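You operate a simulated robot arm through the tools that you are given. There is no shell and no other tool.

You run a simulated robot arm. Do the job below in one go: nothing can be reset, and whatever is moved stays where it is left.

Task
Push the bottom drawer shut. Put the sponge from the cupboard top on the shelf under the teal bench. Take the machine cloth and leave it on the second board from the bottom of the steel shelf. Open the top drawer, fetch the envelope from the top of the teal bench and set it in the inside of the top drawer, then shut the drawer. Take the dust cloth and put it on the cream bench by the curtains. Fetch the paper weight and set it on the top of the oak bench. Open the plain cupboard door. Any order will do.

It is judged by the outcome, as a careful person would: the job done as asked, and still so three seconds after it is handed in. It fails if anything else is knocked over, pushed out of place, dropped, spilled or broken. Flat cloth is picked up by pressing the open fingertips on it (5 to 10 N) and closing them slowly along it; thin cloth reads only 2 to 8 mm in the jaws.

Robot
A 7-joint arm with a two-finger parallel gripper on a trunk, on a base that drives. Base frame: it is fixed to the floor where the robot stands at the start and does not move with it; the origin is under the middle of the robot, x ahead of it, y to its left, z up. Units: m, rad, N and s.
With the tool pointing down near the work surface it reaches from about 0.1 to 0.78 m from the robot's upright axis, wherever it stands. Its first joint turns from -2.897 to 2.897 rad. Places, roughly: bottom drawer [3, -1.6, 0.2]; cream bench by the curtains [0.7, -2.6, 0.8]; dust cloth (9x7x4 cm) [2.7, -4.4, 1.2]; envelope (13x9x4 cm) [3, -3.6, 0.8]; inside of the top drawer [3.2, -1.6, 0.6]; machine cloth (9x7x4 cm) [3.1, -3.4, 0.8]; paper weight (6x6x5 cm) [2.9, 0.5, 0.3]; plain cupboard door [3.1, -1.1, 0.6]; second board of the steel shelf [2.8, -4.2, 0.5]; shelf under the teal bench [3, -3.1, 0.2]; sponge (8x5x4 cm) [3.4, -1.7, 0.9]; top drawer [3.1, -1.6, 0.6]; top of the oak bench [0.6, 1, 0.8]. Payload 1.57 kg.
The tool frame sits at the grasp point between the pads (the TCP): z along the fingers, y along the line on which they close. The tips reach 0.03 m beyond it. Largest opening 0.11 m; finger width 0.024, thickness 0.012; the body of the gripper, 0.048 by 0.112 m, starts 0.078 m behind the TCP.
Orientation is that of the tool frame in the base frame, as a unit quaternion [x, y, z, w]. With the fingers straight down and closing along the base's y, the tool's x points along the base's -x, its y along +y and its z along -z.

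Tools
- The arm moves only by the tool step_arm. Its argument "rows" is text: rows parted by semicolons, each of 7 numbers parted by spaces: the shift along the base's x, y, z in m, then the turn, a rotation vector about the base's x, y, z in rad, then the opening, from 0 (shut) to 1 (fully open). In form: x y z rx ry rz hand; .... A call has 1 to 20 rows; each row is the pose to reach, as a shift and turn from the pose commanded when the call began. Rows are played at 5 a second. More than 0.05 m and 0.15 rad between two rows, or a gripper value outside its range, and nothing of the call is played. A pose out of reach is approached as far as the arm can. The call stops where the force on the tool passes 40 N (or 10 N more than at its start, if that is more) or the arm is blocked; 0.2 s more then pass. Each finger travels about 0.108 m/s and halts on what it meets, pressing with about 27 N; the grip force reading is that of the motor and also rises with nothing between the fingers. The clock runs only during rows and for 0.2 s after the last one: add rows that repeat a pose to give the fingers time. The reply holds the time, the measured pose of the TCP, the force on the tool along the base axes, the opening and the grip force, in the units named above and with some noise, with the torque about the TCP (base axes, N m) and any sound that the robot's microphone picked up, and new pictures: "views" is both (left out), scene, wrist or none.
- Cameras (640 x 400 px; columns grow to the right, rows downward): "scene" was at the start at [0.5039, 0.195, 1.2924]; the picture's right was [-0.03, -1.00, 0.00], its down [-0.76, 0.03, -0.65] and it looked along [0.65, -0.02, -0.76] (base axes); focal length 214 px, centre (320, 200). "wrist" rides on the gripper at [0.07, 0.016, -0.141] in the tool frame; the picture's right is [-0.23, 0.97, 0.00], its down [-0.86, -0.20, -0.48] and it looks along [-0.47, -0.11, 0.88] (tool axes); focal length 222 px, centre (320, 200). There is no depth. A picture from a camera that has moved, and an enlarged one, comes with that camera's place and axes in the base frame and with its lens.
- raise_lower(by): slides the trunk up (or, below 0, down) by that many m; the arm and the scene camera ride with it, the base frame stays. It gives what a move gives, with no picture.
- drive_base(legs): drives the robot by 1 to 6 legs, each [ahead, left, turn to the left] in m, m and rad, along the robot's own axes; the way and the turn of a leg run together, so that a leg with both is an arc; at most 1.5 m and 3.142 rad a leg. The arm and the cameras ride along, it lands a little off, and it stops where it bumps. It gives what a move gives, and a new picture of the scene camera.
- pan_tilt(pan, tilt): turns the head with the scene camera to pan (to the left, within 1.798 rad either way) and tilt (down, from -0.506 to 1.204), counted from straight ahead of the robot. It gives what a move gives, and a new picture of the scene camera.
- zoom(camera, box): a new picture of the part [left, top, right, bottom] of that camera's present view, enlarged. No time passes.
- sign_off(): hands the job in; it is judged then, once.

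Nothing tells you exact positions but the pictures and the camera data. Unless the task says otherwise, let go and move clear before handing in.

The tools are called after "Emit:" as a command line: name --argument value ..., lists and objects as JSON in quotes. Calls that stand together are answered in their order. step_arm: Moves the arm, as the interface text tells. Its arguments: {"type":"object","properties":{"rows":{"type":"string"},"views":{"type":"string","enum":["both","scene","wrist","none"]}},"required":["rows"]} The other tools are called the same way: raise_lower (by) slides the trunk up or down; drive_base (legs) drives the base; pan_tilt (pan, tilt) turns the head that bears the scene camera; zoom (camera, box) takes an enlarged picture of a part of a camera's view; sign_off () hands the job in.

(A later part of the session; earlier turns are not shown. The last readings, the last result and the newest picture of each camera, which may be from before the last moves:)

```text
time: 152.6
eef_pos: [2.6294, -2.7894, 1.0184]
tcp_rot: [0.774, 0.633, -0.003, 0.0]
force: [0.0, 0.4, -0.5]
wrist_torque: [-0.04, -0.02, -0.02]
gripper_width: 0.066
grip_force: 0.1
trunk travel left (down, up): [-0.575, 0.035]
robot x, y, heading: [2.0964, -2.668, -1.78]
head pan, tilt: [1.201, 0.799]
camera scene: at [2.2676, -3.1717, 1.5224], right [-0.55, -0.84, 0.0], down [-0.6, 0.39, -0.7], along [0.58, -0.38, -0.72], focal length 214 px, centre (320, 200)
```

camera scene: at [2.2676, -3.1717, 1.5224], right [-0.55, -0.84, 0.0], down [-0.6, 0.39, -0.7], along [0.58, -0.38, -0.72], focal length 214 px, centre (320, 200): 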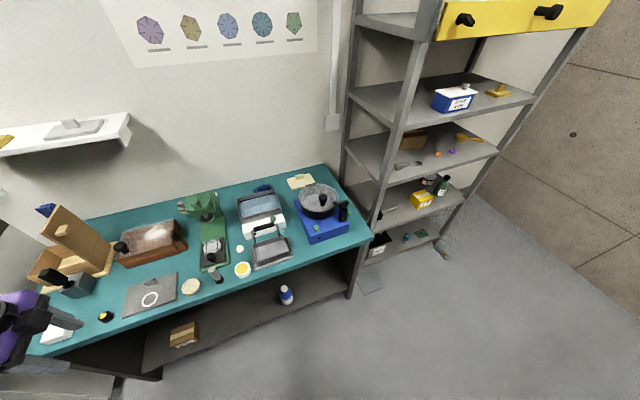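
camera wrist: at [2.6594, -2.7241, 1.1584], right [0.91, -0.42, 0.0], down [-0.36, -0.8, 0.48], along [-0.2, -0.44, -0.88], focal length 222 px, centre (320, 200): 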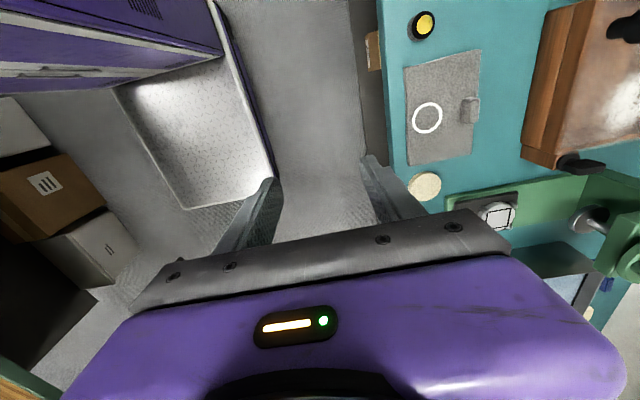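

Emit:
zoom --camera "scene" --box '[200, 150, 370, 256]'

Emit:
zoom --camera "scene" --box '[340, 60, 540, 185]'

Emit:
zoom --camera "scene" --box '[340, 130, 500, 290]'

```text
3.76 times, centred on (285, 203) of scene
camera zoom: at [2.2676, -3.1717, 1.5224], right [-0.55, -0.84, 0.0], down [-0.6, 0.39, -0.7], along [0.58, -0.38, -0.72], focal length 807 px, centre (452, 189)
```

zoom: 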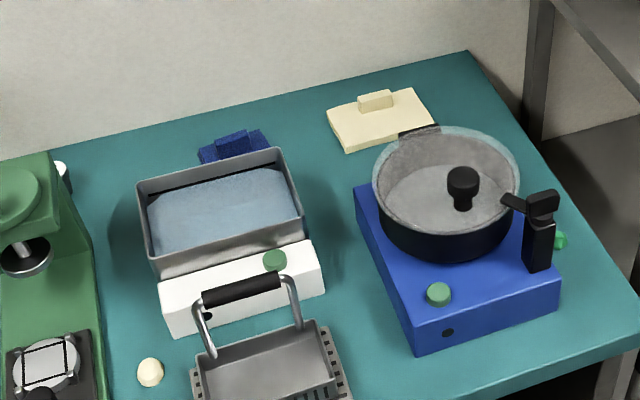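

```text
3.20 times, centred on (440, 122) of scene
camera zoom: at [2.2676, -3.1717, 1.5224], right [-0.55, -0.84, 0.0], down [-0.6, 0.39, -0.7], along [0.58, -0.38, -0.72], focal length 686 px, centre (-64, 448)
```

zoom: 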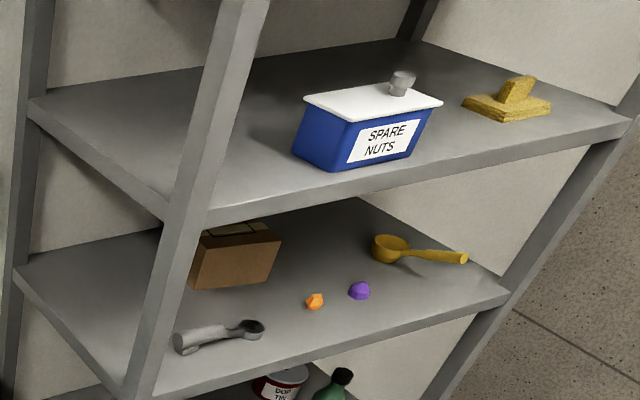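

```text
2.50 times, centred on (420, 210) of scene
camera zoom: at [2.2676, -3.1717, 1.5224], right [-0.55, -0.84, 0.0], down [-0.6, 0.39, -0.7], along [0.58, -0.38, -0.72], focal length 536 px, centre (70, 175)
```

zoom: 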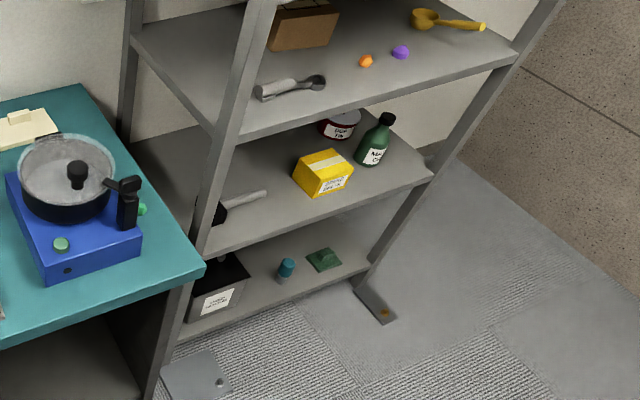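

The dust cloth is the yellow one beside "SPARE NUTS" on the fourth board; the second board from the bottom holds the yellow box, can and bottle. I triangulate envelope tab (3.044, −3.553) and machine-cloth tab (3.073, −3.357), both topping out at z≈0.805. I drive along the bench first.

Emit:
drive_base --legs '[[0.565, 0, 0.008]]'

```text
time: 155.9
eef_pos: [2.5147, -3.3358, 1.0187]
tcp_rot: [0.772, 0.635, -0.003, 0.001]
force: [0.2, -0.9, -0.8]
wrist_torque: [-0.01, -0.03, -0.03]
gripper_width: 0.0659
grip_force: 0.0
trunk travel left (down, up): [-0.575, 0.035]
robot x, y, heading: [1.9795, -3.2221, -1.77]
head pan, tilt: [1.201, 0.799]
camera scene: at [2.1552, -3.7218, 1.5225], right [-0.54, -0.84, 0.0], down [-0.6, 0.39, -0.7], along [0.59, -0.38, -0.72], focal length 214 px, centre (320, 200)
```

scene: 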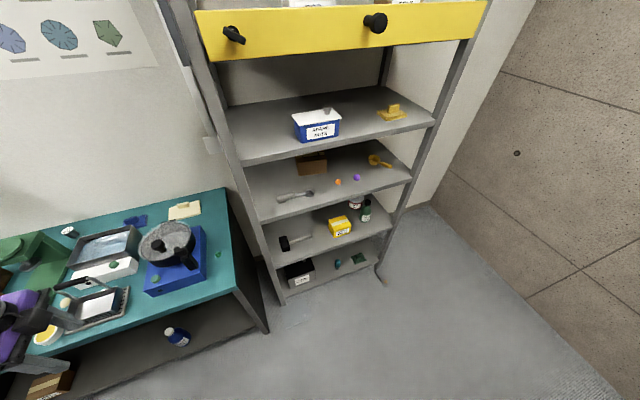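

Emit:
zoom --camera "scene" --box '[60, 180, 240, 292]'

Emit:
raise_lower --by 0.034

```text
3.56 times, centred on (150, 236) of scene
camera zoom: at [2.1552, -3.7218, 1.5225], right [-0.54, -0.84, 0.0], down [-0.6, 0.39, -0.7], along [0.59, -0.38, -0.72], focal length 763 px, centre (924, 72)
```

zoom: 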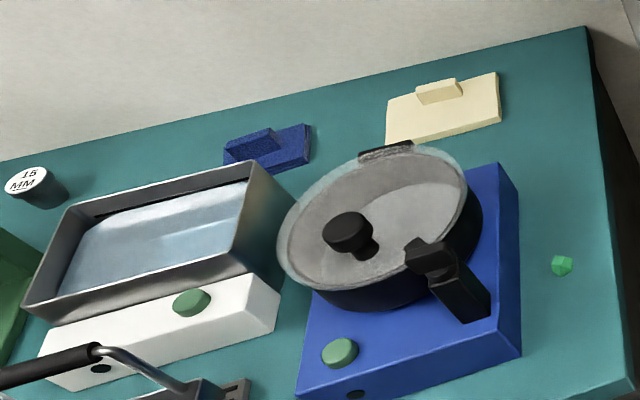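

```text
time: 156.7
eef_pos: [2.5137, -3.3373, 1.0531]
tcp_rot: [0.772, 0.635, -0.004, 0.0]
force: [0.0, -0.1, -0.9]
wrist_torque: [0.0, 0.03, -0.01]
gripper_width: 0.0658
grip_force: 0.0
trunk travel left (down, up): [-0.609, 0.001]
robot x, y, heading: [1.9803, -3.2146, -1.778]
head pan, tilt: [1.201, 0.799]
```

The estimates agree (envelope tab ≈(3.049, −3.557)). I sidle up to the bench with the arm high, along the gap between tray and pan.

Emit:
drive_base --legs '[[0, 0.355, 0]]'

Emit:
zoom --camera "wrist" --box '[0, 0, 640, 400]'

```text
time: 158.9
eef_pos: [2.8625, -3.4181, 1.0534]
tcp_rot: [0.776, 0.63, -0.003, 0.0]
force: [0.1, -0.1, 0.1]
wrist_torque: [0.03, -0.05, 0.0]
gripper_width: 0.0659
grip_force: 0.1
trunk travel left (down, up): [-0.609, 0.001]
robot x, y, heading: [2.3283, -3.2902, -1.789]
head pan, tilt: [1.201, 0.799]
camera scene: at [2.4985, -3.799, 1.5565], right [-0.55, -0.83, 0.0], down [-0.6, 0.4, -0.7], along [0.58, -0.39, -0.72], focal length 214 px, centre (320, 200)
```

scene: 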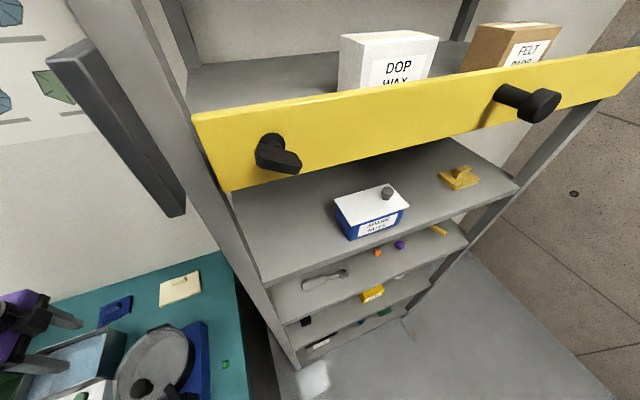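

```text
1.00 times, centred on (320, 200) of wrist (not enlarged: the box is as wide or as high as the picture)
camera zoom: at [2.8931, -3.354, 1.1925], right [0.91, -0.42, 0.0], down [-0.37, -0.79, 0.48], along [-0.21, -0.44, -0.88], focal length 222 px, centre (320, 200)
```

zoom: 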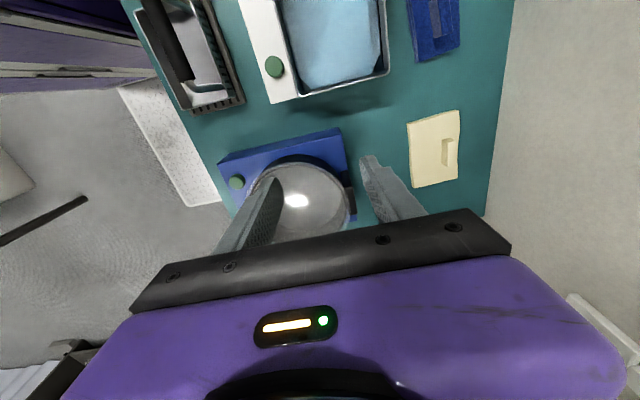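

The envelope and its tab are well seen by the wrist camera; tab at (3.047, −3.555). I extend along the gap, then over to the tab.

Emit:
step_arm --rows "0.041 -0.008 -0.015 0 0 0 0.6; 0.082 -0.017 -0.03 0 0 0 0.6; 0.123 -0.025 -0.045 0 0 0 0.6; 0.164 -0.034 -0.06 0 0 0 0.6; 0.205 -0.042 -0.08 0 0 0 0.6; 0.199 -0.074 -0.095 0 0 0 0.6; 0.192 -0.106 -0.11 0 0 0 0.6; 0.1855 -0.138 -0.125 0 0 0 0.6; 0.1855 -0.138 -0.155 0 0 0 0.6" --views "wrist"

```text
time: 160.9
eef_pos: [2.944, -3.5334, 0.9539]
tcp_rot: [0.776, 0.631, -0.003, 0.0]
force: [-0.7, 0.4, 0.0]
wrist_torque: [-0.1, -0.01, -0.01]
gripper_width: 0.066
grip_force: 0.2
out of reach, approached as far as the arm can: row 3, 4, 5, 6, 7, 8, 9
trunk travel left (down, up): [-0.609, 0.001]
robot x, y, heading: [2.3294, -3.2946, -1.788]
head pan, tilt: [1.201, 0.799]
camera wrist: at [2.9728, -3.4691, 1.094], right [0.91, -0.42, 0.0], down [-0.37, -0.79, 0.48], along [-0.21, -0.44, -0.88], focal length 222 px, centre (320, 200)
```

wrist: 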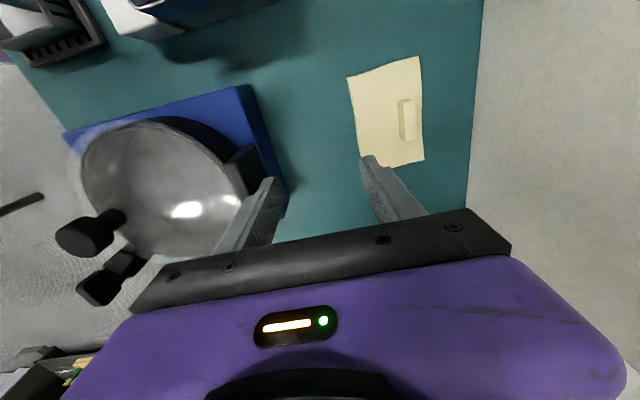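

The arm stretches only to about 0.66 m at this height, so I need to stand a bit nearer. I look at what surrounds the robot before shifting.

Emit:
pan_tilt --pan 0.9 --tilt 0.9

Emit:
pan_tilt --pan 1.7 --tilt 1.1

```text
time: 161.8
eef_pos: [2.9418, -3.5345, 0.9542]
tcp_rot: [0.777, 0.63, -0.003, -0.001]
force: [0.0, 0.6, 0.2]
wrist_torque: [-0.02, -0.02, -0.02]
gripper_width: 0.0661
grip_force: 0.1
trunk travel left (down, up): [-0.609, 0.001]
robot x, y, heading: [2.3257, -3.2937, -1.79]
head pan, tilt: [0.901, 0.901]
camera scene: at [2.4792, -3.8129, 1.5485], right [-0.78, -0.63, 0.0], down [-0.5, 0.61, -0.62], along [0.39, -0.48, -0.78], focal length 214 px, centre (320, 200)
```

scene: 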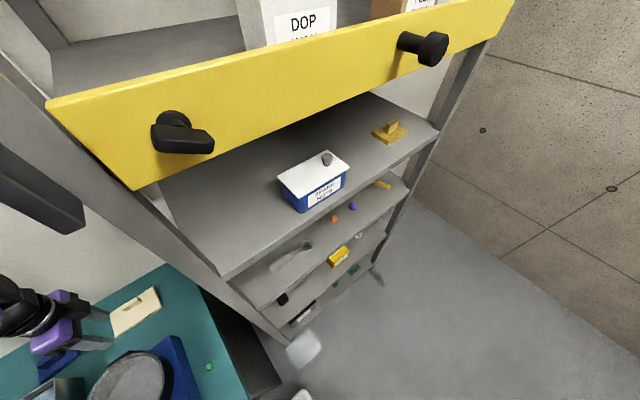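

```text
time: 162.9
eef_pos: [2.9425, -3.5344, 0.9549]
tcp_rot: [0.776, 0.63, -0.003, 0.001]
force: [0.1, 0.4, 0.3]
wrist_torque: [0.0, -0.01, 0.0]
gripper_width: 0.0661
grip_force: 0.1
trunk travel left (down, up): [-0.609, 0.001]
robot x, y, heading: [2.3278, -3.2934, -1.791]
head pan, tilt: [1.7, 1.1]
camera scene: at [2.4944, -3.76, 1.5347], right [-0.09, -1.0, 0.0], down [-0.89, 0.08, -0.45], along [0.45, -0.04, -0.89], focal length 214 px, centre (320, 200)
```

scene: 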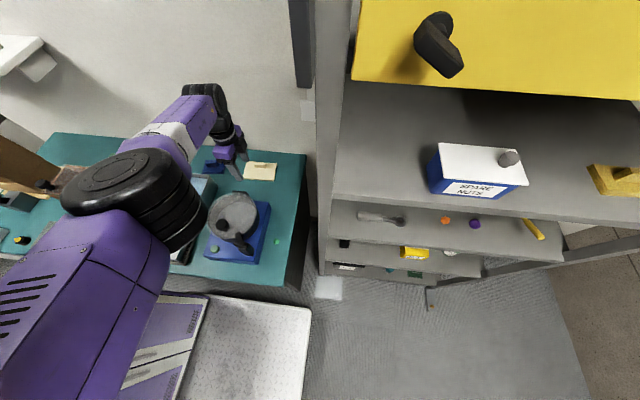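

There is room (about 5 cm to the bench, more to the shelf). I nudge the base forward and left.

Emit:
drive_base --legs '[[0.1, 0.035, 0.012]]'

Emit:
zoom --camera "wrist" --box '[0, 0, 640, 400]'

```text
time: 164.1
eef_pos: [2.9597, -3.6301, 0.9538]
tcp_rot: [0.772, 0.635, -0.003, 0.0]
force: [-0.8, -0.6, 0.2]
wrist_torque: [-0.02, 0.0, -0.03]
gripper_width: 0.0661
grip_force: 0.0
trunk travel left (down, up): [-0.609, 0.001]
robot x, y, heading: [2.343, -3.3954, -1.775]
head pan, tilt: [1.7, 1.1]
camera scene: at [2.5142, -3.8618, 1.5348], right [-0.08, -1.0, 0.0], down [-0.89, 0.07, -0.45], along [0.45, -0.03, -0.89], focal length 214 px, centre (320, 200)
```

scene: 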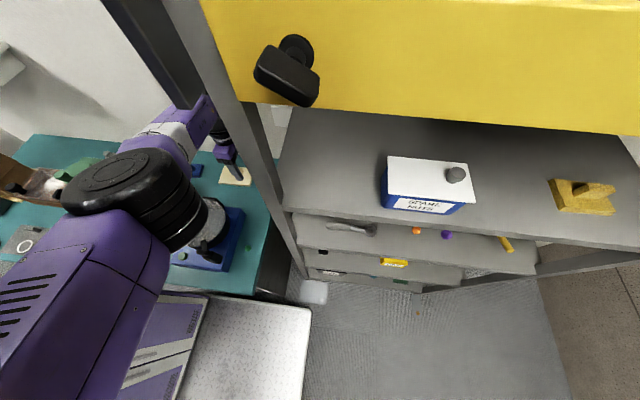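

```text
1.00 times, centred on (320, 200) of wrist (not enlarged: the box is as wide or as high as the picture)
camera zoom: at [2.9891, -3.5658, 1.094], right [0.91, -0.41, 0.0], down [-0.36, -0.8, 0.48], along [-0.2, -0.44, -0.88], focal length 222 px, centre (320, 200)
```

zoom: 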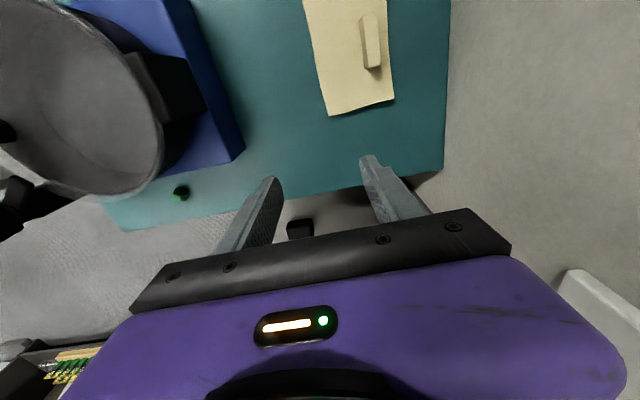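

Emit:
step_arm --rows "0.009 0.044 -0.02 0 0 0 0.6; 0.018 0.088 -0.04 0 0 0 0.6; 0.018 0.088 -0.07 0 0 0 0.6; 0.042 0.083 -0.09 0 0 0 0.6; 0.066 0.078 -0.105 0 0 0 0.6; 0.0905 0.073 -0.115 0 0 0 0.6; 0.0905 0.073 -0.12 0 0 0 0.6" --views "wrist"

```text
time: 165.7
eef_pos: [2.9295, -3.5801, 0.895]
tcp_rot: [0.772, 0.635, -0.003, 0.001]
force: [-0.2, 0.1, 0.6]
wrist_torque: [-0.05, 0.02, -0.03]
gripper_width: 0.0661
grip_force: 0.1
out of reach, approached as far as the arm can: row 1, 2, 3, 4, 5, 6, 7
trunk travel left (down, up): [-0.609, 0.001]
robot x, y, heading: [2.3424, -3.394, -1.773]
head pan, tilt: [1.7, 1.1]
camera wrist: at [2.9584, -3.5159, 1.0349], right [0.91, -0.41, 0.0], down [-0.36, -0.8, 0.48], along [-0.2, -0.44, -0.88], focal length 222 px, centre (320, 200)
```

wrist: 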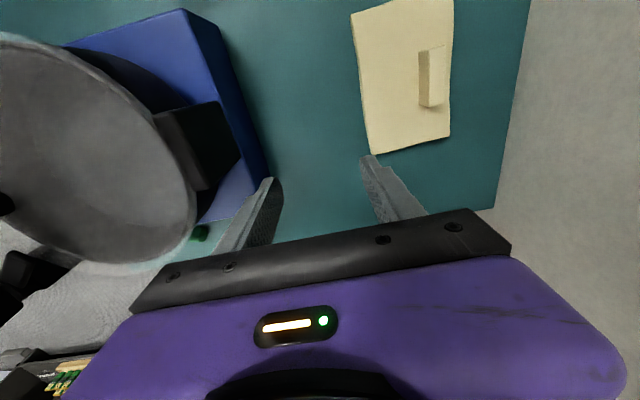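

The arm seems stuck against a wrist-roll limit rather than out of length. I lift and roll the hand the other way round (180°), which is equivalent for the jaws.

Emit:
step_arm --rows "0 0 0.03 0 0 0 0.6; 0 0 0.06 0 0 0.14 0.6; 0 0 0.07 0 0 0.28 0.6; 0 0 0.07 0 0 0.42 0.6; 0 0 0.07 0 0 0.56 0.6; 0 0 0.07 0 0 0.7 0.6; 0 0 0.07 0 0 0.84 0.6; 0 0 0.07 0 0 0.98 0.6; 0 0 0.07 0 0 1.12 0.6; 0 0 0.07 0 0 1.26 0.6; 0 0 0.07 0 0 1.4 0.6; 0 0 0.07 0 0 1.54 0.6" --views "none"

```text
time: 168.2
eef_pos: [2.9495, -3.573, 0.9554]
tcp_rot: [0.111, 0.994, -0.003, 0.0]
force: [-0.3, -0.1, -0.2]
wrist_torque: [0.01, -0.02, 0.0]
gripper_width: 0.066
grip_force: 0.1
out of reach, approached as far as the arm can: row 1, 2, 3, 4, 5, 6, 7, 8, 9, 10, 11, 12
trunk travel left (down, up): [-0.609, 0.001]
robot x, y, heading: [2.3421, -3.3916, -1.778]
head pan, tilt: [1.7, 1.1]
```

Emit:
step_arm --rows "0.02 -0.004 -0.01 0 0 0 0.6; 0.04 -0.008 -0.02 0 0 0 0.6; 0.06 -0.012 -0.03 0 0 0 0.6" --views "none"

```text
time: 169.1
eef_pos: [2.9496, -3.5873, 0.945]
tcp_rot: [0.112, 0.994, -0.003, 0.002]
force: [-0.6, -0.3, 0.1]
wrist_torque: [-0.02, 0.04, -0.01]
gripper_width: 0.0659
grip_force: 0.1
out of reach, approached as far as the arm can: row 1, 2, 3
trunk travel left (down, up): [-0.609, 0.001]
robot x, y, heading: [2.3438, -3.3949, -1.775]
head pan, tilt: [1.7, 1.1]
```

The pattern fits a shoulder that is too high: with the trunk lower, the arm will reach further at bench height. I lower the trunk in steps, lifting the arm in between.

Emit:
raise_lower --by -0.07

Emit:
step_arm --rows "0 0 0.03 0 0 0 0.6; 0 0 0.06 0 0 0 0.6; 0 0 0.08 0 0 0 0.6" --views "none"

```text
time: 170.1
eef_pos: [2.9504, -3.5876, 0.8733]
tcp_rot: [0.113, 0.994, -0.002, 0.002]
force: [-0.2, 0.1, 0.1]
wrist_torque: [0.02, -0.01, 0.0]
gripper_width: 0.066
grip_force: 0.1
trunk travel left (down, up): [-0.539, 0.071]
robot x, y, heading: [2.3453, -3.399, -1.77]
head pan, tilt: [1.7, 1.1]
```

```text
time: 170.9
eef_pos: [2.9705, -3.5834, 0.9482]
tcp_rot: [0.113, 0.994, -0.003, 0.001]
force: [0.0, -1.2, 0.8]
wrist_torque: [-0.01, 0.02, -0.02]
gripper_width: 0.066
grip_force: 0.0
out of reach, approached as far as the arm can: row 1, 2, 3
trunk travel left (down, up): [-0.539, 0.071]
robot x, y, heading: [2.3455, -3.3956, -1.775]
head pan, tilt: [1.7, 1.1]
```

Emit:
step_arm --rows "0.03 -0.006 -0.01 0 0 0 0.6; 0.06 -0.012 -0.02 0 0 0 0.6; 0.09 -0.018 -0.04 0 0 0 0.6" --views "none"

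```text
time: 171.7
eef_pos: [2.9728, -3.6025, 0.9314]
tcp_rot: [0.113, 0.994, -0.002, 0.002]
force: [1.0, 0.3, 0.3]
wrist_torque: [0.01, 0.02, -0.03]
gripper_width: 0.066
grip_force: 0.0
out of reach, approached as far as the arm can: row 1, 2, 3
trunk travel left (down, up): [-0.539, 0.071]
robot x, y, heading: [2.3481, -3.3937, -1.778]
head pan, tilt: [1.7, 1.1]
```

I look at the arm itself to understand its posture.

Emit:
pan_tilt --pan 1.79 --tilt 0.6

```text
time: 172.7
eef_pos: [2.9719, -3.6045, 0.929]
tcp_rot: [0.112, 0.994, -0.002, 0.003]
force: [1.2, 0.7, 0.7]
wrist_torque: [-0.01, 0.0, -0.03]
gripper_width: 0.066
grip_force: 0.0
trunk travel left (down, up): [-0.539, 0.071]
robot x, y, heading: [2.34, -3.3939, -1.776]
head pan, tilt: [1.791, 0.6]
camera scene: at [2.5396, -3.856, 1.5032], right [0.01, -1.0, 0.0], down [-0.57, -0.01, -0.82], along [0.82, 0.01, -0.57], focal length 214 px, centre (320, 200)
```

scene: 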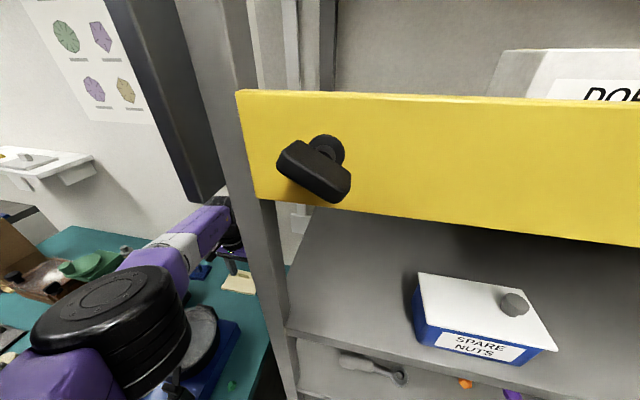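

Emit:
step_arm --rows "0 0 -0.02 0 0 0 0.6; 0 0 -0.04 0 0 0 0.6; 0 0 -0.06 0 0 0 0.6" --views "none"

```text
time: 173.5
eef_pos: [2.957, -3.6077, 0.8783]
tcp_rot: [0.112, 0.994, -0.002, 0.001]
force: [-0.3, -0.3, 0.7]
wrist_torque: [-0.04, -0.02, 0.02]
gripper_width: 0.0662
grip_force: 0.1
out of reach, approached as far as the arm can: row 1, 2, 3
trunk travel left (down, up): [-0.539, 0.071]
robot x, y, heading: [2.3453, -3.397, -1.78]
head pan, tilt: [1.791, 0.6]
```

The geometry now makes sense: the shoulder is too high with the trunk up, so I'll bring the trunk down to about zero while lifting the arm, and tilt the tool slightly outward.

Emit:
step_arm --rows "-0.01 0.002 0.03 0 0 0 0.7; -0.02 0.004 0.06 0 0 0 0.8; -0.02 0.004 0.08 0 0 0 0.8" --views "none"

Emit:
raise_lower --by -0.09

Emit:
step_arm --rows "0 0 0.03 0 0 0 0.8; 0 0 0.06 0 0 0 0.8; 0 0 0.09 0 0 0 0.8" --views "none"

```text
time: 174.3
eef_pos: [2.9384, -3.6038, 0.9587]
tcp_rot: [0.111, 0.994, -0.001, 0.001]
force: [0.3, 0.8, -0.4]
wrist_torque: [0.02, 0.0, -0.01]
gripper_width: 0.0881
grip_force: 0.0
trunk travel left (down, up): [-0.539, 0.071]
robot x, y, heading: [2.3399, -3.3962, -1.778]
head pan, tilt: [1.791, 0.6]
```

```text
time: 175.5
eef_pos: [2.9362, -3.6029, 0.8692]
tcp_rot: [0.113, 0.994, -0.001, 0.002]
force: [0.0, 0.4, -0.1]
wrist_torque: [0.02, -0.01, -0.01]
gripper_width: 0.0879
grip_force: 0.0
trunk travel left (down, up): [-0.449, 0.161]
robot x, y, heading: [2.3441, -3.3959, -1.772]
head pan, tilt: [1.791, 0.6]
```

```text
time: 176.3
eef_pos: [2.937, -3.6054, 0.9579]
tcp_rot: [0.112, 0.994, -0.001, 0.001]
force: [-0.3, 0.5, -0.3]
wrist_torque: [0.02, 0.01, 0.0]
gripper_width: 0.0881
grip_force: 0.1
trunk travel left (down, up): [-0.449, 0.161]
robot x, y, heading: [2.3434, -3.3985, -1.776]
head pan, tilt: [1.791, 0.6]
```

Emit:
raise_lower --by -0.09

Emit:
step_arm --rows "0 0 0.02 -0.02 -0.098 0 0.8; 0 0 0.03 -0.04 -0.196 0 0.8; 0 0 0.03 -0.06 -0.294 0 0.8; 0.02 0.02 0.03 -0.06 -0.294 0 0.8; 0.05 0.03 0.03 -0.06 -0.294 0 0.8" --views "wrist"

```text
time: 177.6
eef_pos: [2.9355, -3.6053, 0.8683]
tcp_rot: [0.112, 0.994, -0.001, 0.003]
force: [-0.1, 0.7, -0.1]
wrist_torque: [-0.02, -0.04, -0.02]
gripper_width: 0.0882
grip_force: 0.1
trunk travel left (down, up): [-0.359, 0.251]
robot x, y, heading: [2.3393, -3.3963, -1.776]
head pan, tilt: [1.791, 0.6]
```

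```text
time: 178.8
eef_pos: [2.9871, -3.5769, 0.8997]
tcp_rot: [0.112, 0.982, -0.016, 0.15]
force: [-0.1, 0.0, 0.3]
wrist_torque: [0.02, -0.04, -0.01]
gripper_width: 0.088
grip_force: 0.0
trunk travel left (down, up): [-0.359, 0.251]
robot x, y, heading: [2.3429, -3.3969, -1.777]
head pan, tilt: [1.791, 0.6]
camera wrist: at [2.8846, -3.5369, 1.0121], right [0.43, 0.9, 0.07], down [0.61, -0.35, 0.71], along [0.67, -0.26, -0.7], focal length 222 px, centre (320, 200)
```

wrist: 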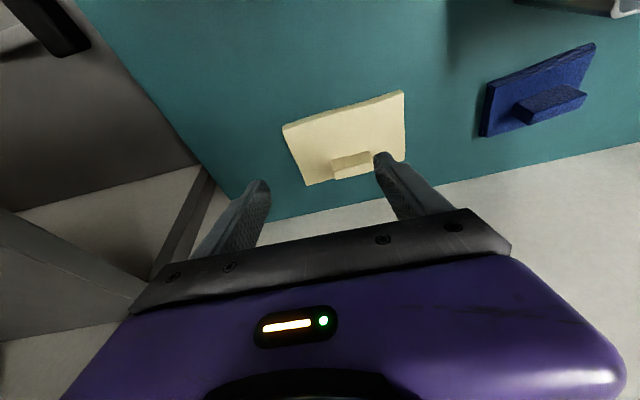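

Now the arm reaches freely and the tab is in clear view at (3.043, −3.554). I move over it and down, jaws spanning the tab's ends.

Emit:
step_arm --rows "0.025 0.012 -0.02 0 0 0 0.8; 0.05 0.0244 -0.04 0 0 0 0.8; 0.05 0.0244 -0.06 0 0 0 0.8; 0.05 0.0244 -0.072 0 0 0 0.8" --views "wrist"

```text
time: 179.8
eef_pos: [3.0365, -3.5519, 0.8255]
tcp_rot: [0.112, 0.982, -0.015, 0.151]
force: [-2.7, -0.4, 5.4]
wrist_torque: [-0.23, 0.13, 0.01]
gripper_width: 0.0881
grip_force: 0.2
trunk travel left (down, up): [-0.359, 0.251]
robot x, y, heading: [2.3405, -3.395, -1.773]
head pan, tilt: [1.791, 0.6]
camera wrist: at [2.9335, -3.5127, 0.9379], right [0.43, 0.9, 0.07], down [0.61, -0.35, 0.71], along [0.67, -0.26, -0.7], focal length 222 px, centre (320, 200)
```

wrist: 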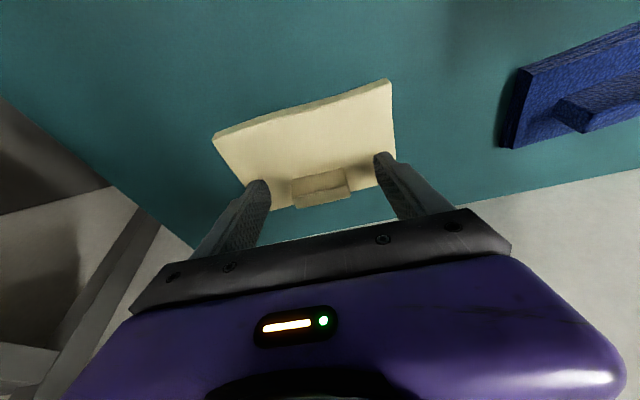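

The tips rest on the envelope body with the tab between them. I ease up a little and close.

Emit:
step_arm --rows "0 0 0.003 0 0 0 0.8; 0 0 0.003 0 0 0 0.65; 0 0 0.003 0 0 0 0.5; 0 0 0.003 0 0 0 0.38; 0 0 0.003 0 0 0 0.3; 0 0 0.003 0 0 0 0.25; 0 0 0.003 0 0 0 0.25" --views "wrist"

```text
time: 181.4
eef_pos: [3.0372, -3.5516, 0.8274]
tcp_rot: [0.112, 0.982, -0.016, 0.15]
force: [-0.2, -0.5, 0.2]
wrist_torque: [-0.01, -0.02, 0.02]
gripper_width: 0.0453
grip_force: 27.2
trunk travel left (down, up): [-0.359, 0.251]
robot x, y, heading: [2.3407, -3.3978, -1.772]
head pan, tilt: [1.791, 0.6]
camera wrist: at [2.9333, -3.5123, 0.9404], right [0.43, 0.9, 0.07], down [0.61, -0.35, 0.71], along [0.67, -0.26, -0.7], focal length 222 px, centre (320, 200)
```

wrist: 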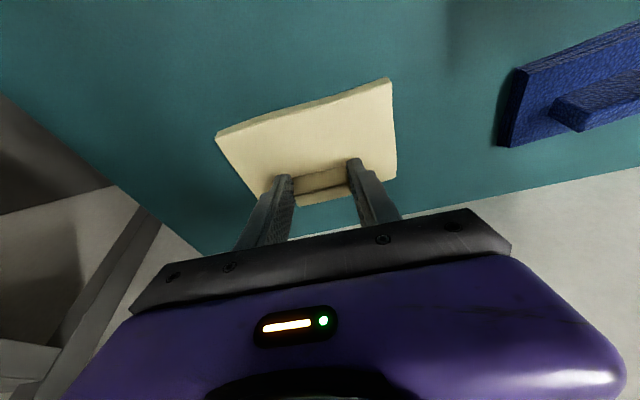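

Grip is firm (45 mm). I lift with the trunk, clear of the pan.

Emit:
raise_lower --by 0.24

Emit:
zoom --camera "wrist" --box '[0, 0, 640, 400]'

```text
time: 183.9
eef_pos: [3.0364, -3.5508, 1.0677]
tcp_rot: [0.111, 0.982, -0.015, 0.15]
force: [0.1, 1.0, -0.1]
wrist_torque: [-0.03, 0.02, 0.05]
gripper_width: 0.0449
grip_force: 27.0
trunk travel left (down, up): [-0.599, 0.011]
robot x, y, heading: [2.3428, -3.3947, -1.779]
head pan, tilt: [1.791, 0.6]
```

```text
1.00 times, centred on (320, 200) of wrist (not enlarged: the box is as wide or as high as the picture)
camera zoom: at [2.9333, -3.5123, 1.1803], right [0.43, 0.9, 0.07], down [0.61, -0.35, 0.71], along [0.67, -0.26, -0.7], focal length 222 px, centre (320, 200)
```

zoom: 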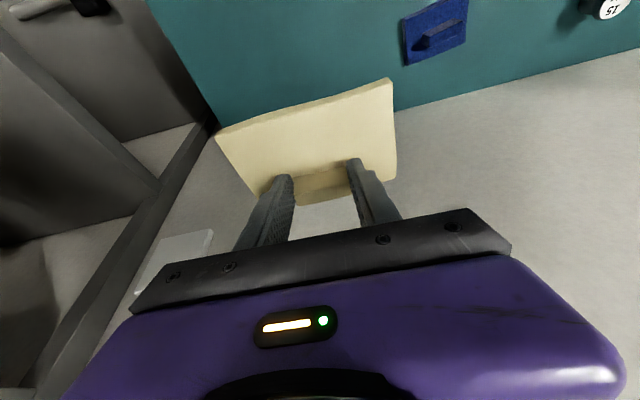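

The envelope is up. I drive away from the bench and draw the arm in a bit.

Emit:
drive_base --legs '[[0, -0.39, 0]]'

Emit:
step_arm --rows "-0.04 0.008 0 0 0 0 0.25; -0.08 0.016 0 0 0 0 0.25; -0.12 0.024 0 0 0 0 0.25; -0.15 0.03 0 0 0 0 0.25" --views "none"

```text
time: 186.3
eef_pos: [2.6567, -3.469, 1.0667]
tcp_rot: [0.107, 0.983, -0.015, 0.151]
force: [0.3, -0.6, -0.8]
wrist_torque: [0.02, -0.01, -0.01]
gripper_width: 0.045
grip_force: 27.3
trunk travel left (down, up): [-0.599, 0.011]
robot x, y, heading: [1.9607, -3.3131, -1.761]
head pan, tilt: [1.791, 0.6]
camera scene: at [2.1622, -3.7765, 1.5633], right [0.02, -1.0, 0.0], down [-0.56, -0.01, -0.82], along [0.82, 0.02, -0.57], focal length 214 px, centre (320, 200)
```

scene: 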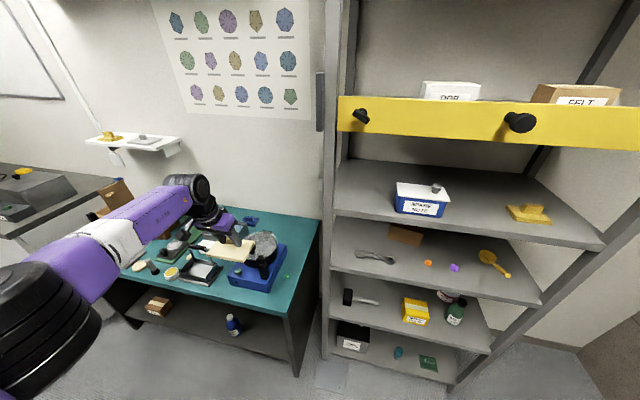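

```text
time: 187.3
eef_pos: [2.5048, -3.4367, 1.066]
tcp_rot: [0.107, 0.983, -0.014, 0.151]
force: [1.3, -0.3, -1.3]
wrist_torque: [0.02, -0.02, 0.04]
gripper_width: 0.0447
grip_force: 27.0
trunk travel left (down, up): [-0.599, 0.011]
robot x, y, heading: [1.9593, -3.3138, -1.771]
head pan, tilt: [1.791, 0.6]
```

Now I reverse along the aisle to the open drawer.

Emit:
drive_base --legs '[[-1.0, 0, 0], [-0.9, 0, 0]]'

Emit:
zoom --camera "wrist" --box '[0, 0, 640, 400]'

```text
time: 196.8
eef_pos: [2.8661, -1.5764, 1.0677]
tcp_rot: [0.104, 0.983, -0.014, 0.15]
force: [-0.3, 0.8, -2.2]
wrist_torque: [0.0, -0.01, -0.01]
gripper_width: 0.0449
grip_force: 26.8
trunk travel left (down, up): [-0.599, 0.011]
robot x, y, heading: [2.3203, -1.4583, -1.762]
head pan, tilt: [1.791, 0.6]
camera scene: at [2.5248, -1.9181, 1.5633], right [0.03, -1.0, 0.0], down [-0.56, -0.02, -0.83], along [0.82, 0.02, -0.56], focal length 214 px, centre (320, 200)
```

scene: 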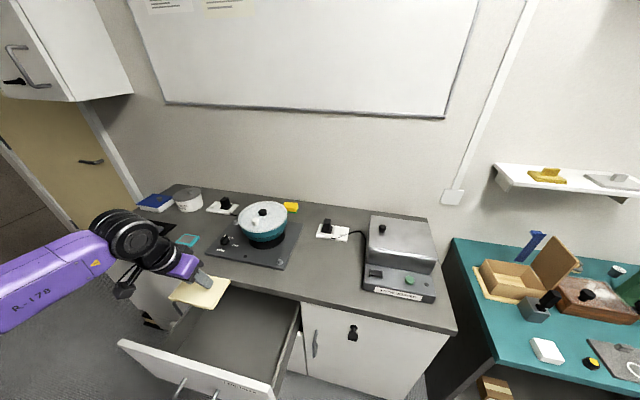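

```text
1.00 times, centred on (320, 200) of wrist (not enlarged: the box is as wide or as high as the picture)
camera zoom: at [2.763, -1.5388, 1.1795], right [0.42, 0.91, 0.07], down [0.62, -0.34, 0.71], along [0.67, -0.25, -0.7], focal length 222 px, centre (320, 200)
```

zoom: 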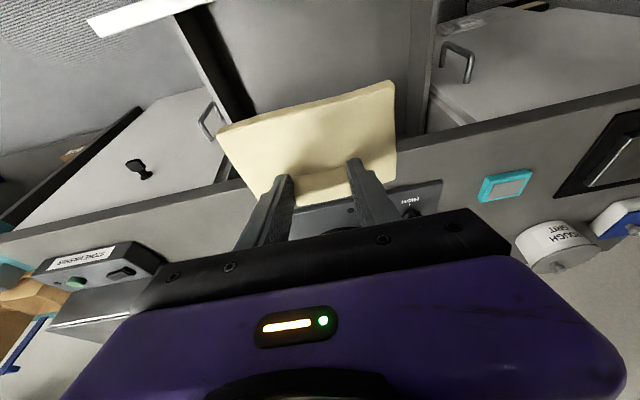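

I'm above the open drawer. To clear the drawer front with the wrist, I bring the tool upright and centre the envelope over the opening.

Emit:
step_arm --rows "0.02 -0.004 0 0.02 0.098 0 0.25; 0.04 -0.008 0 0.04 0.196 0 0.25; 0.06 -0.012 0 0.06 0.294 0 0.25; 0.063 -0.013 0 0.06 0.294 0 0.25" --views "both"

```text
time: 197.8
eef_pos: [2.9296, -1.5899, 1.0647]
tcp_rot: [0.106, 0.994, 0.0, 0.001]
force: [0.4, 0.6, -1.4]
wrist_torque: [-0.02, -0.03, -0.03]
gripper_width: 0.0449
grip_force: 27.6
trunk travel left (down, up): [-0.599, 0.011]
robot x, y, heading: [2.3184, -1.4608, -1.76]
head pan, tilt: [1.791, 0.6]
camera scene: at [2.5248, -1.9182, 1.5632], right [0.03, -1.0, 0.0], down [-0.56, -0.02, -0.82], along [0.82, 0.02, -0.57], focal length 214 px, centre (320, 200)
camera wrist: at [2.8638, -1.5597, 1.2048], right [0.43, 0.9, 0.0], down [0.79, -0.38, 0.48], along [0.44, -0.2, -0.88], focal length 222 px, centre (320, 200)
```

scene: 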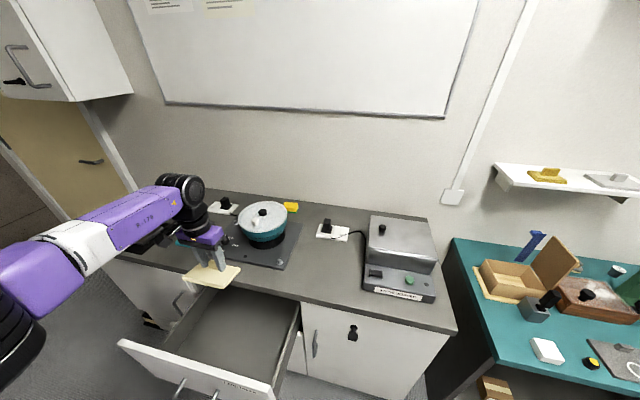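
wrist: 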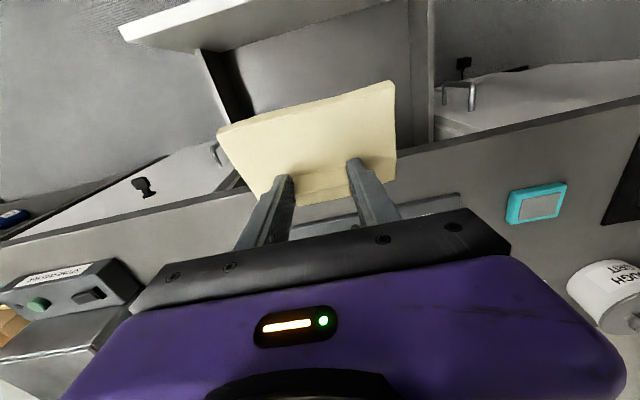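

Emit:
step_arm --rows "-0.017 0.0035 0 0 0 0 0.25; -0.017 0.0035 0 0 0 0 0.25" --views "none"

Emit:
raise_lower --by -0.25

Emit:
pan_tilt --pan 1.79 --tilt 0.7

```text
time: 198.4
eef_pos: [2.9116, -1.5853, 1.0658]
tcp_rot: [0.105, 0.994, 0.0, 0.002]
force: [-0.9, -0.7, -1.6]
wrist_torque: [0.01, -0.01, 0.01]
gripper_width: 0.0451
grip_force: 26.7
trunk travel left (down, up): [-0.599, 0.011]
robot x, y, heading: [2.3197, -1.4615, -1.764]
head pan, tilt: [1.791, 0.6]
```

```text
time: 201.0
eef_pos: [2.9117, -1.5862, 0.8178]
tcp_rot: [0.105, 0.994, -0.001, 0.003]
force: [-0.7, 0.4, -0.8]
wrist_torque: [-0.02, 0.0, 0.0]
gripper_width: 0.0446
grip_force: 26.9
trunk travel left (down, up): [-0.349, 0.261]
robot x, y, heading: [2.3262, -1.4611, -1.76]
head pan, tilt: [1.791, 0.6]
```

```text
time: 201.6
eef_pos: [2.9135, -1.5849, 0.8163]
tcp_rot: [0.105, 0.994, -0.001, 0.002]
force: [-0.2, -0.3, 0.0]
wrist_torque: [-0.01, 0.0, 0.01]
gripper_width: 0.0448
grip_force: 26.9
trunk travel left (down, up): [-0.349, 0.261]
robot x, y, heading: [2.3182, -1.4596, -1.763]
head pan, tilt: [1.791, 0.7]
camera scene: at [2.5214, -1.9182, 1.3047], right [0.03, -1.0, 0.0], down [-0.64, -0.02, -0.77], along [0.76, 0.02, -0.64], focal length 214 px, centre (320, 200)
```

scene: 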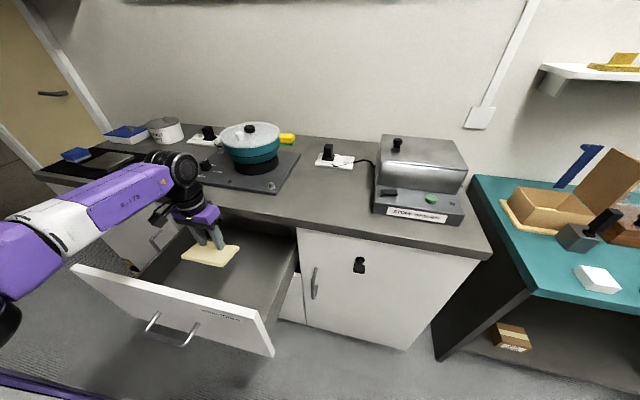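

The envelope is entering the drawer cleanly. I lower further.

Emit:
raise_lower --by -0.11

Emit:
pan_tilt --pan 1.79 --tilt 0.8

Emit:
zoom --camera "scene" --box '[60, 100, 320, 262]'

```text
time: 203.1
eef_pos: [2.9127, -1.5852, 0.7066]
tcp_rot: [0.105, 0.994, 0.0, 0.003]
force: [0.3, -0.2, -0.8]
wrist_torque: [0.0, -0.02, 0.0]
gripper_width: 0.0446
grip_force: 26.8
trunk travel left (down, up): [-0.239, 0.371]
robot x, y, heading: [2.3198, -1.4651, -1.759]
head pan, tilt: [1.791, 0.7]
```

```text
time: 203.7
eef_pos: [2.9136, -1.5856, 0.706]
tcp_rot: [0.106, 0.994, 0.0, 0.002]
force: [0.1, -0.4, -0.4]
wrist_torque: [-0.01, 0.01, -0.02]
gripper_width: 0.0447
grip_force: 27.0
trunk travel left (down, up): [-0.239, 0.371]
robot x, y, heading: [2.3201, -1.4619, -1.759]
head pan, tilt: [1.791, 0.799]
camera scene: at [2.5171, -1.9183, 1.1865], right [0.03, -1.0, 0.0], down [-0.72, -0.02, -0.7], along [0.7, 0.02, -0.72], focal length 214 px, centre (320, 200)
```

scene: 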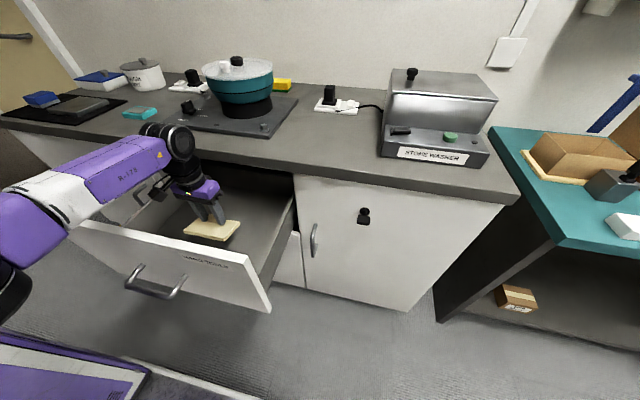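

```text
2.46 times, centred on (190, 181) of scene
camera zoom: at [2.5171, -1.9183, 1.1865], right [0.03, -1.0, 0.0], down [-0.72, -0.02, -0.7], along [0.7, 0.02, -0.72], focal length 528 px, centre (640, 247)
```

zoom: 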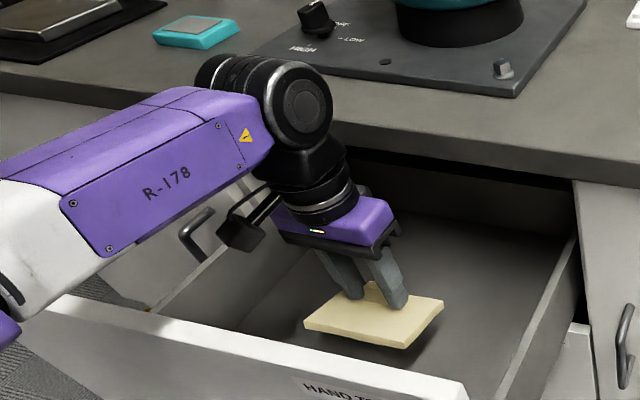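

Emit:
step_arm --rows "0 0 -0.01 0 0 0 0.25; 0 0 -0.02 0 0 0 0.25; 0 0 -0.027 0 0 0 0.25" --views "none"

Emit:
zoom --camera "scene" --box '[60, 100, 320, 262]'

```text
time: 204.5
eef_pos: [2.9135, -1.5857, 0.6783]
tcp_rot: [0.105, 0.994, 0.0, 0.002]
force: [0.4, 0.0, -0.7]
wrist_torque: [-0.03, -0.06, -0.04]
gripper_width: 0.0447
grip_force: 27.1
trunk travel left (down, up): [-0.239, 0.371]
robot x, y, heading: [2.3204, -1.46, -1.758]
head pan, tilt: [1.791, 0.799]
```

```text
2.46 times, centred on (190, 181) of scene
camera zoom: at [2.517, -1.9183, 1.1865], right [0.03, -1.0, 0.0], down [-0.72, -0.02, -0.7], along [0.7, 0.02, -0.72], focal length 528 px, centre (640, 247)
```

zoom: 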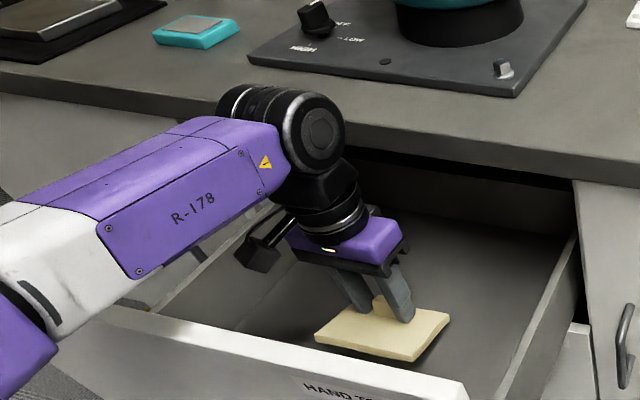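

Emit:
step_arm --rows "0 0 -0.005 0 0 0 0.25; 0 0 -0.01 0 0 0 0.25; 0 0 -0.014 0 0 0 0.25" --views "none"

```text
time: 205.3
eef_pos: [2.9116, -1.5863, 0.6658]
tcp_rot: [0.104, 0.995, 0.0, 0.002]
force: [0.1, 0.6, -1.1]
wrist_torque: [0.0, 0.02, 0.01]
gripper_width: 0.045
grip_force: 27.2
trunk travel left (down, up): [-0.239, 0.371]
robot x, y, heading: [2.3223, -1.4617, -1.757]
head pan, tilt: [1.791, 0.799]
```

Emit:
step_arm --rows "0 0 -0.005 0 0 0 0.25; 0 0 -0.01 0 0 0 0.25; 0 0 -0.015 0 0 0 0.25" --views "none"

Emit:
zoom --camera "scene" --box '[60, 100, 320, 262]'

```text
time: 206.1
eef_pos: [2.9128, -1.5865, 0.6514]
tcp_rot: [0.106, 0.994, 0.0, 0.003]
force: [-1.1, -0.1, 6.9]
wrist_torque: [-0.3, -0.04, -0.04]
gripper_width: 0.0448
grip_force: 27.5
trunk travel left (down, up): [-0.239, 0.371]
robot x, y, heading: [2.3224, -1.4592, -1.761]
head pan, tilt: [1.791, 0.799]
```

```text
2.46 times, centred on (190, 181) of scene
camera zoom: at [2.5169, -1.9183, 1.1867], right [0.03, -1.0, 0.0], down [-0.72, -0.02, -0.7], along [0.7, 0.02, -0.72], focal length 528 px, centre (640, 247)
```

zoom: 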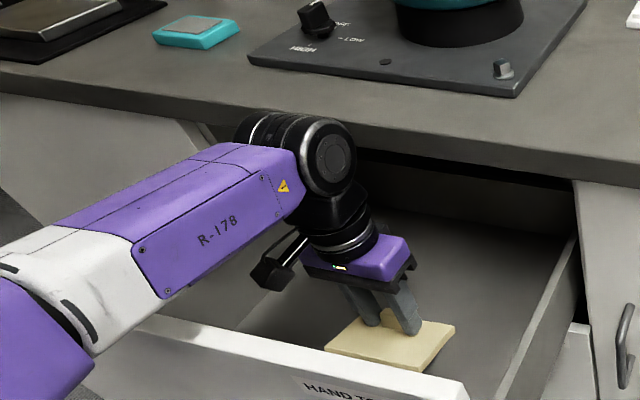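

The envelope touches the drawer floor. I release it and raise the hand.

Emit:
step_arm --rows "0 0 0.001 0 0 0 0.35; 0 0 0.001 0 0 0 0.45; 0 0 0.001 0 0 0 0.55; 0 0 0.001 0 0 0 0.65; 0 0 0.001 0 0 0 0.65" --views "wrist"

Emit:
raise_lower --by 0.35

Emit:
zoom --camera "wrist" --box '[0, 0, 640, 400]'

```text
time: 207.3
eef_pos: [2.9117, -1.5864, 0.6507]
tcp_rot: [0.106, 0.994, 0.0, 0.002]
force: [0.6, -0.3, -0.3]
wrist_torque: [-0.01, 0.01, 0.03]
gripper_width: 0.0712
grip_force: 0.0
trunk travel left (down, up): [-0.239, 0.371]
robot x, y, heading: [2.3223, -1.4643, -1.761]
head pan, tilt: [1.791, 0.799]
camera wrist: at [2.8467, -1.5556, 0.7906], right [0.43, 0.9, 0.0], down [0.79, -0.37, 0.48], along [0.44, -0.2, -0.88], focal length 222 px, centre (320, 200)
```

wrist: 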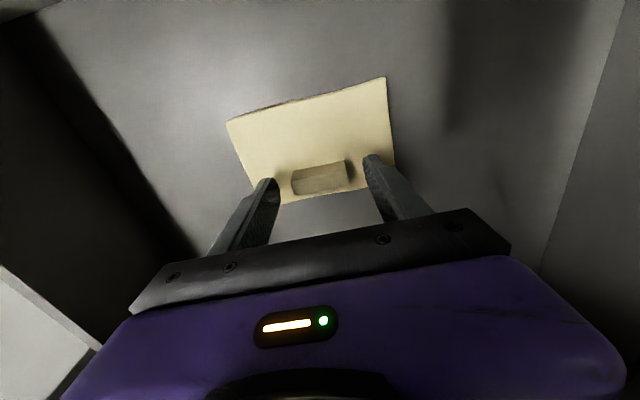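

```text
time: 210.8
eef_pos: [2.9118, -1.5851, 1.0001]
tcp_rot: [0.106, 0.994, 0.0, 0.003]
force: [0.2, -0.9, 0.9]
wrist_torque: [-0.03, 0.02, 0.0]
gripper_width: 0.0714
grip_force: 0.1
trunk travel left (down, up): [-0.589, 0.021]
robot x, y, heading: [2.3228, -1.4625, -1.763]
head pan, tilt: [1.791, 0.799]
```

```text
1.00 times, centred on (320, 200) of wrist (not enlarged: the box is as wide or as high as the picture)
camera zoom: at [2.8467, -1.5556, 1.1405], right [0.43, 0.9, 0.0], down [0.79, -0.37, 0.48], along [0.44, -0.2, -0.88], focal length 222 px, centre (320, 200)
```

zoom: 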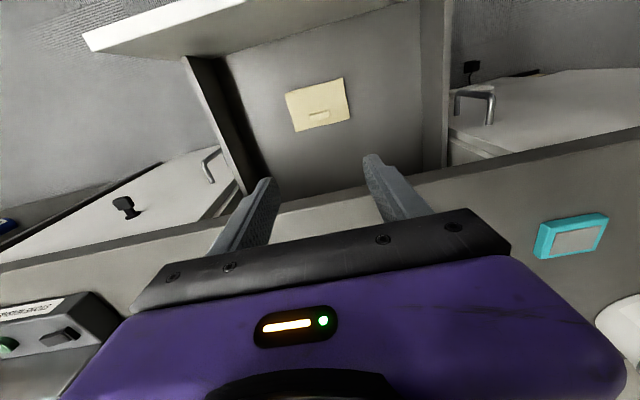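

The envelope lies flat in the drawer. To shut it I back off sideways, bring the closed fingers down in front of the drawer face, and push.

Emit:
drive_base --legs '[[0, -0.2, -0.008]]'

Emit:
step_arm --rows "-0.02 0.004 0 0 0 0 0.3; -0.045 0.009 0 0 0 0 0; -0.07 0.014 0 0 0 0 0; -0.07 0.014 0 0 0 0 0" --views "wrist"

```text
time: 212.3
eef_pos: [2.7148, -1.5523, 1.0003]
tcp_rot: [0.111, 0.994, -0.001, 0.002]
force: [-0.2, -0.1, 0.8]
wrist_torque: [0.02, 0.03, 0.0]
gripper_width: 0.0718
grip_force: 0.0
trunk travel left (down, up): [-0.589, 0.021]
robot x, y, heading: [2.1255, -1.4181, -1.77]
head pan, tilt: [1.791, 0.799]
camera scene: at [2.3158, -1.8814, 1.5364], right [0.02, -1.0, 0.0], down [-0.72, -0.01, -0.7], along [0.7, 0.01, -0.72], focal length 214 px, centre (320, 200)
```

scene: 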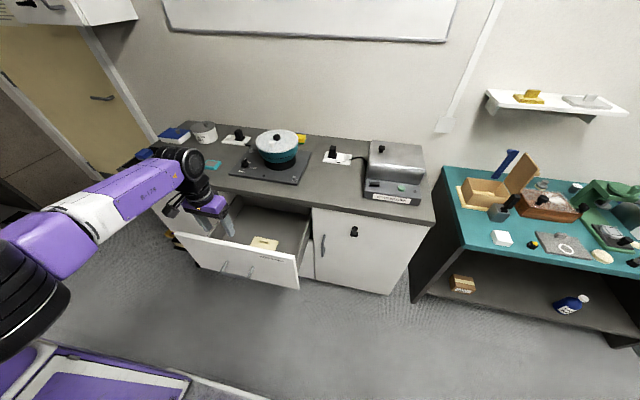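

```text
time: 213.3
eef_pos: [2.6452, -1.541, 0.9982]
tcp_rot: [0.11, 0.994, 0.0, 0.002]
force: [-1.0, 0.0, -0.4]
wrist_torque: [0.01, -0.03, 0.02]
gripper_width: 0.0
grip_force: 21.2
trunk travel left (down, up): [-0.589, 0.021]
robot x, y, heading: [2.127, -1.4211, -1.777]
head pan, tilt: [1.791, 0.799]
camera wrist: at [2.5794, -1.5107, 1.1382], right [0.44, 0.9, 0.0], down [0.79, -0.38, 0.48], along [0.43, -0.21, -0.88], focal length 222 px, centre (320, 200)
```

wrist: 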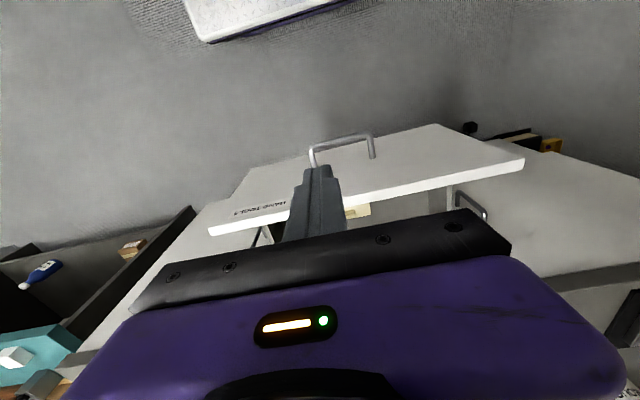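

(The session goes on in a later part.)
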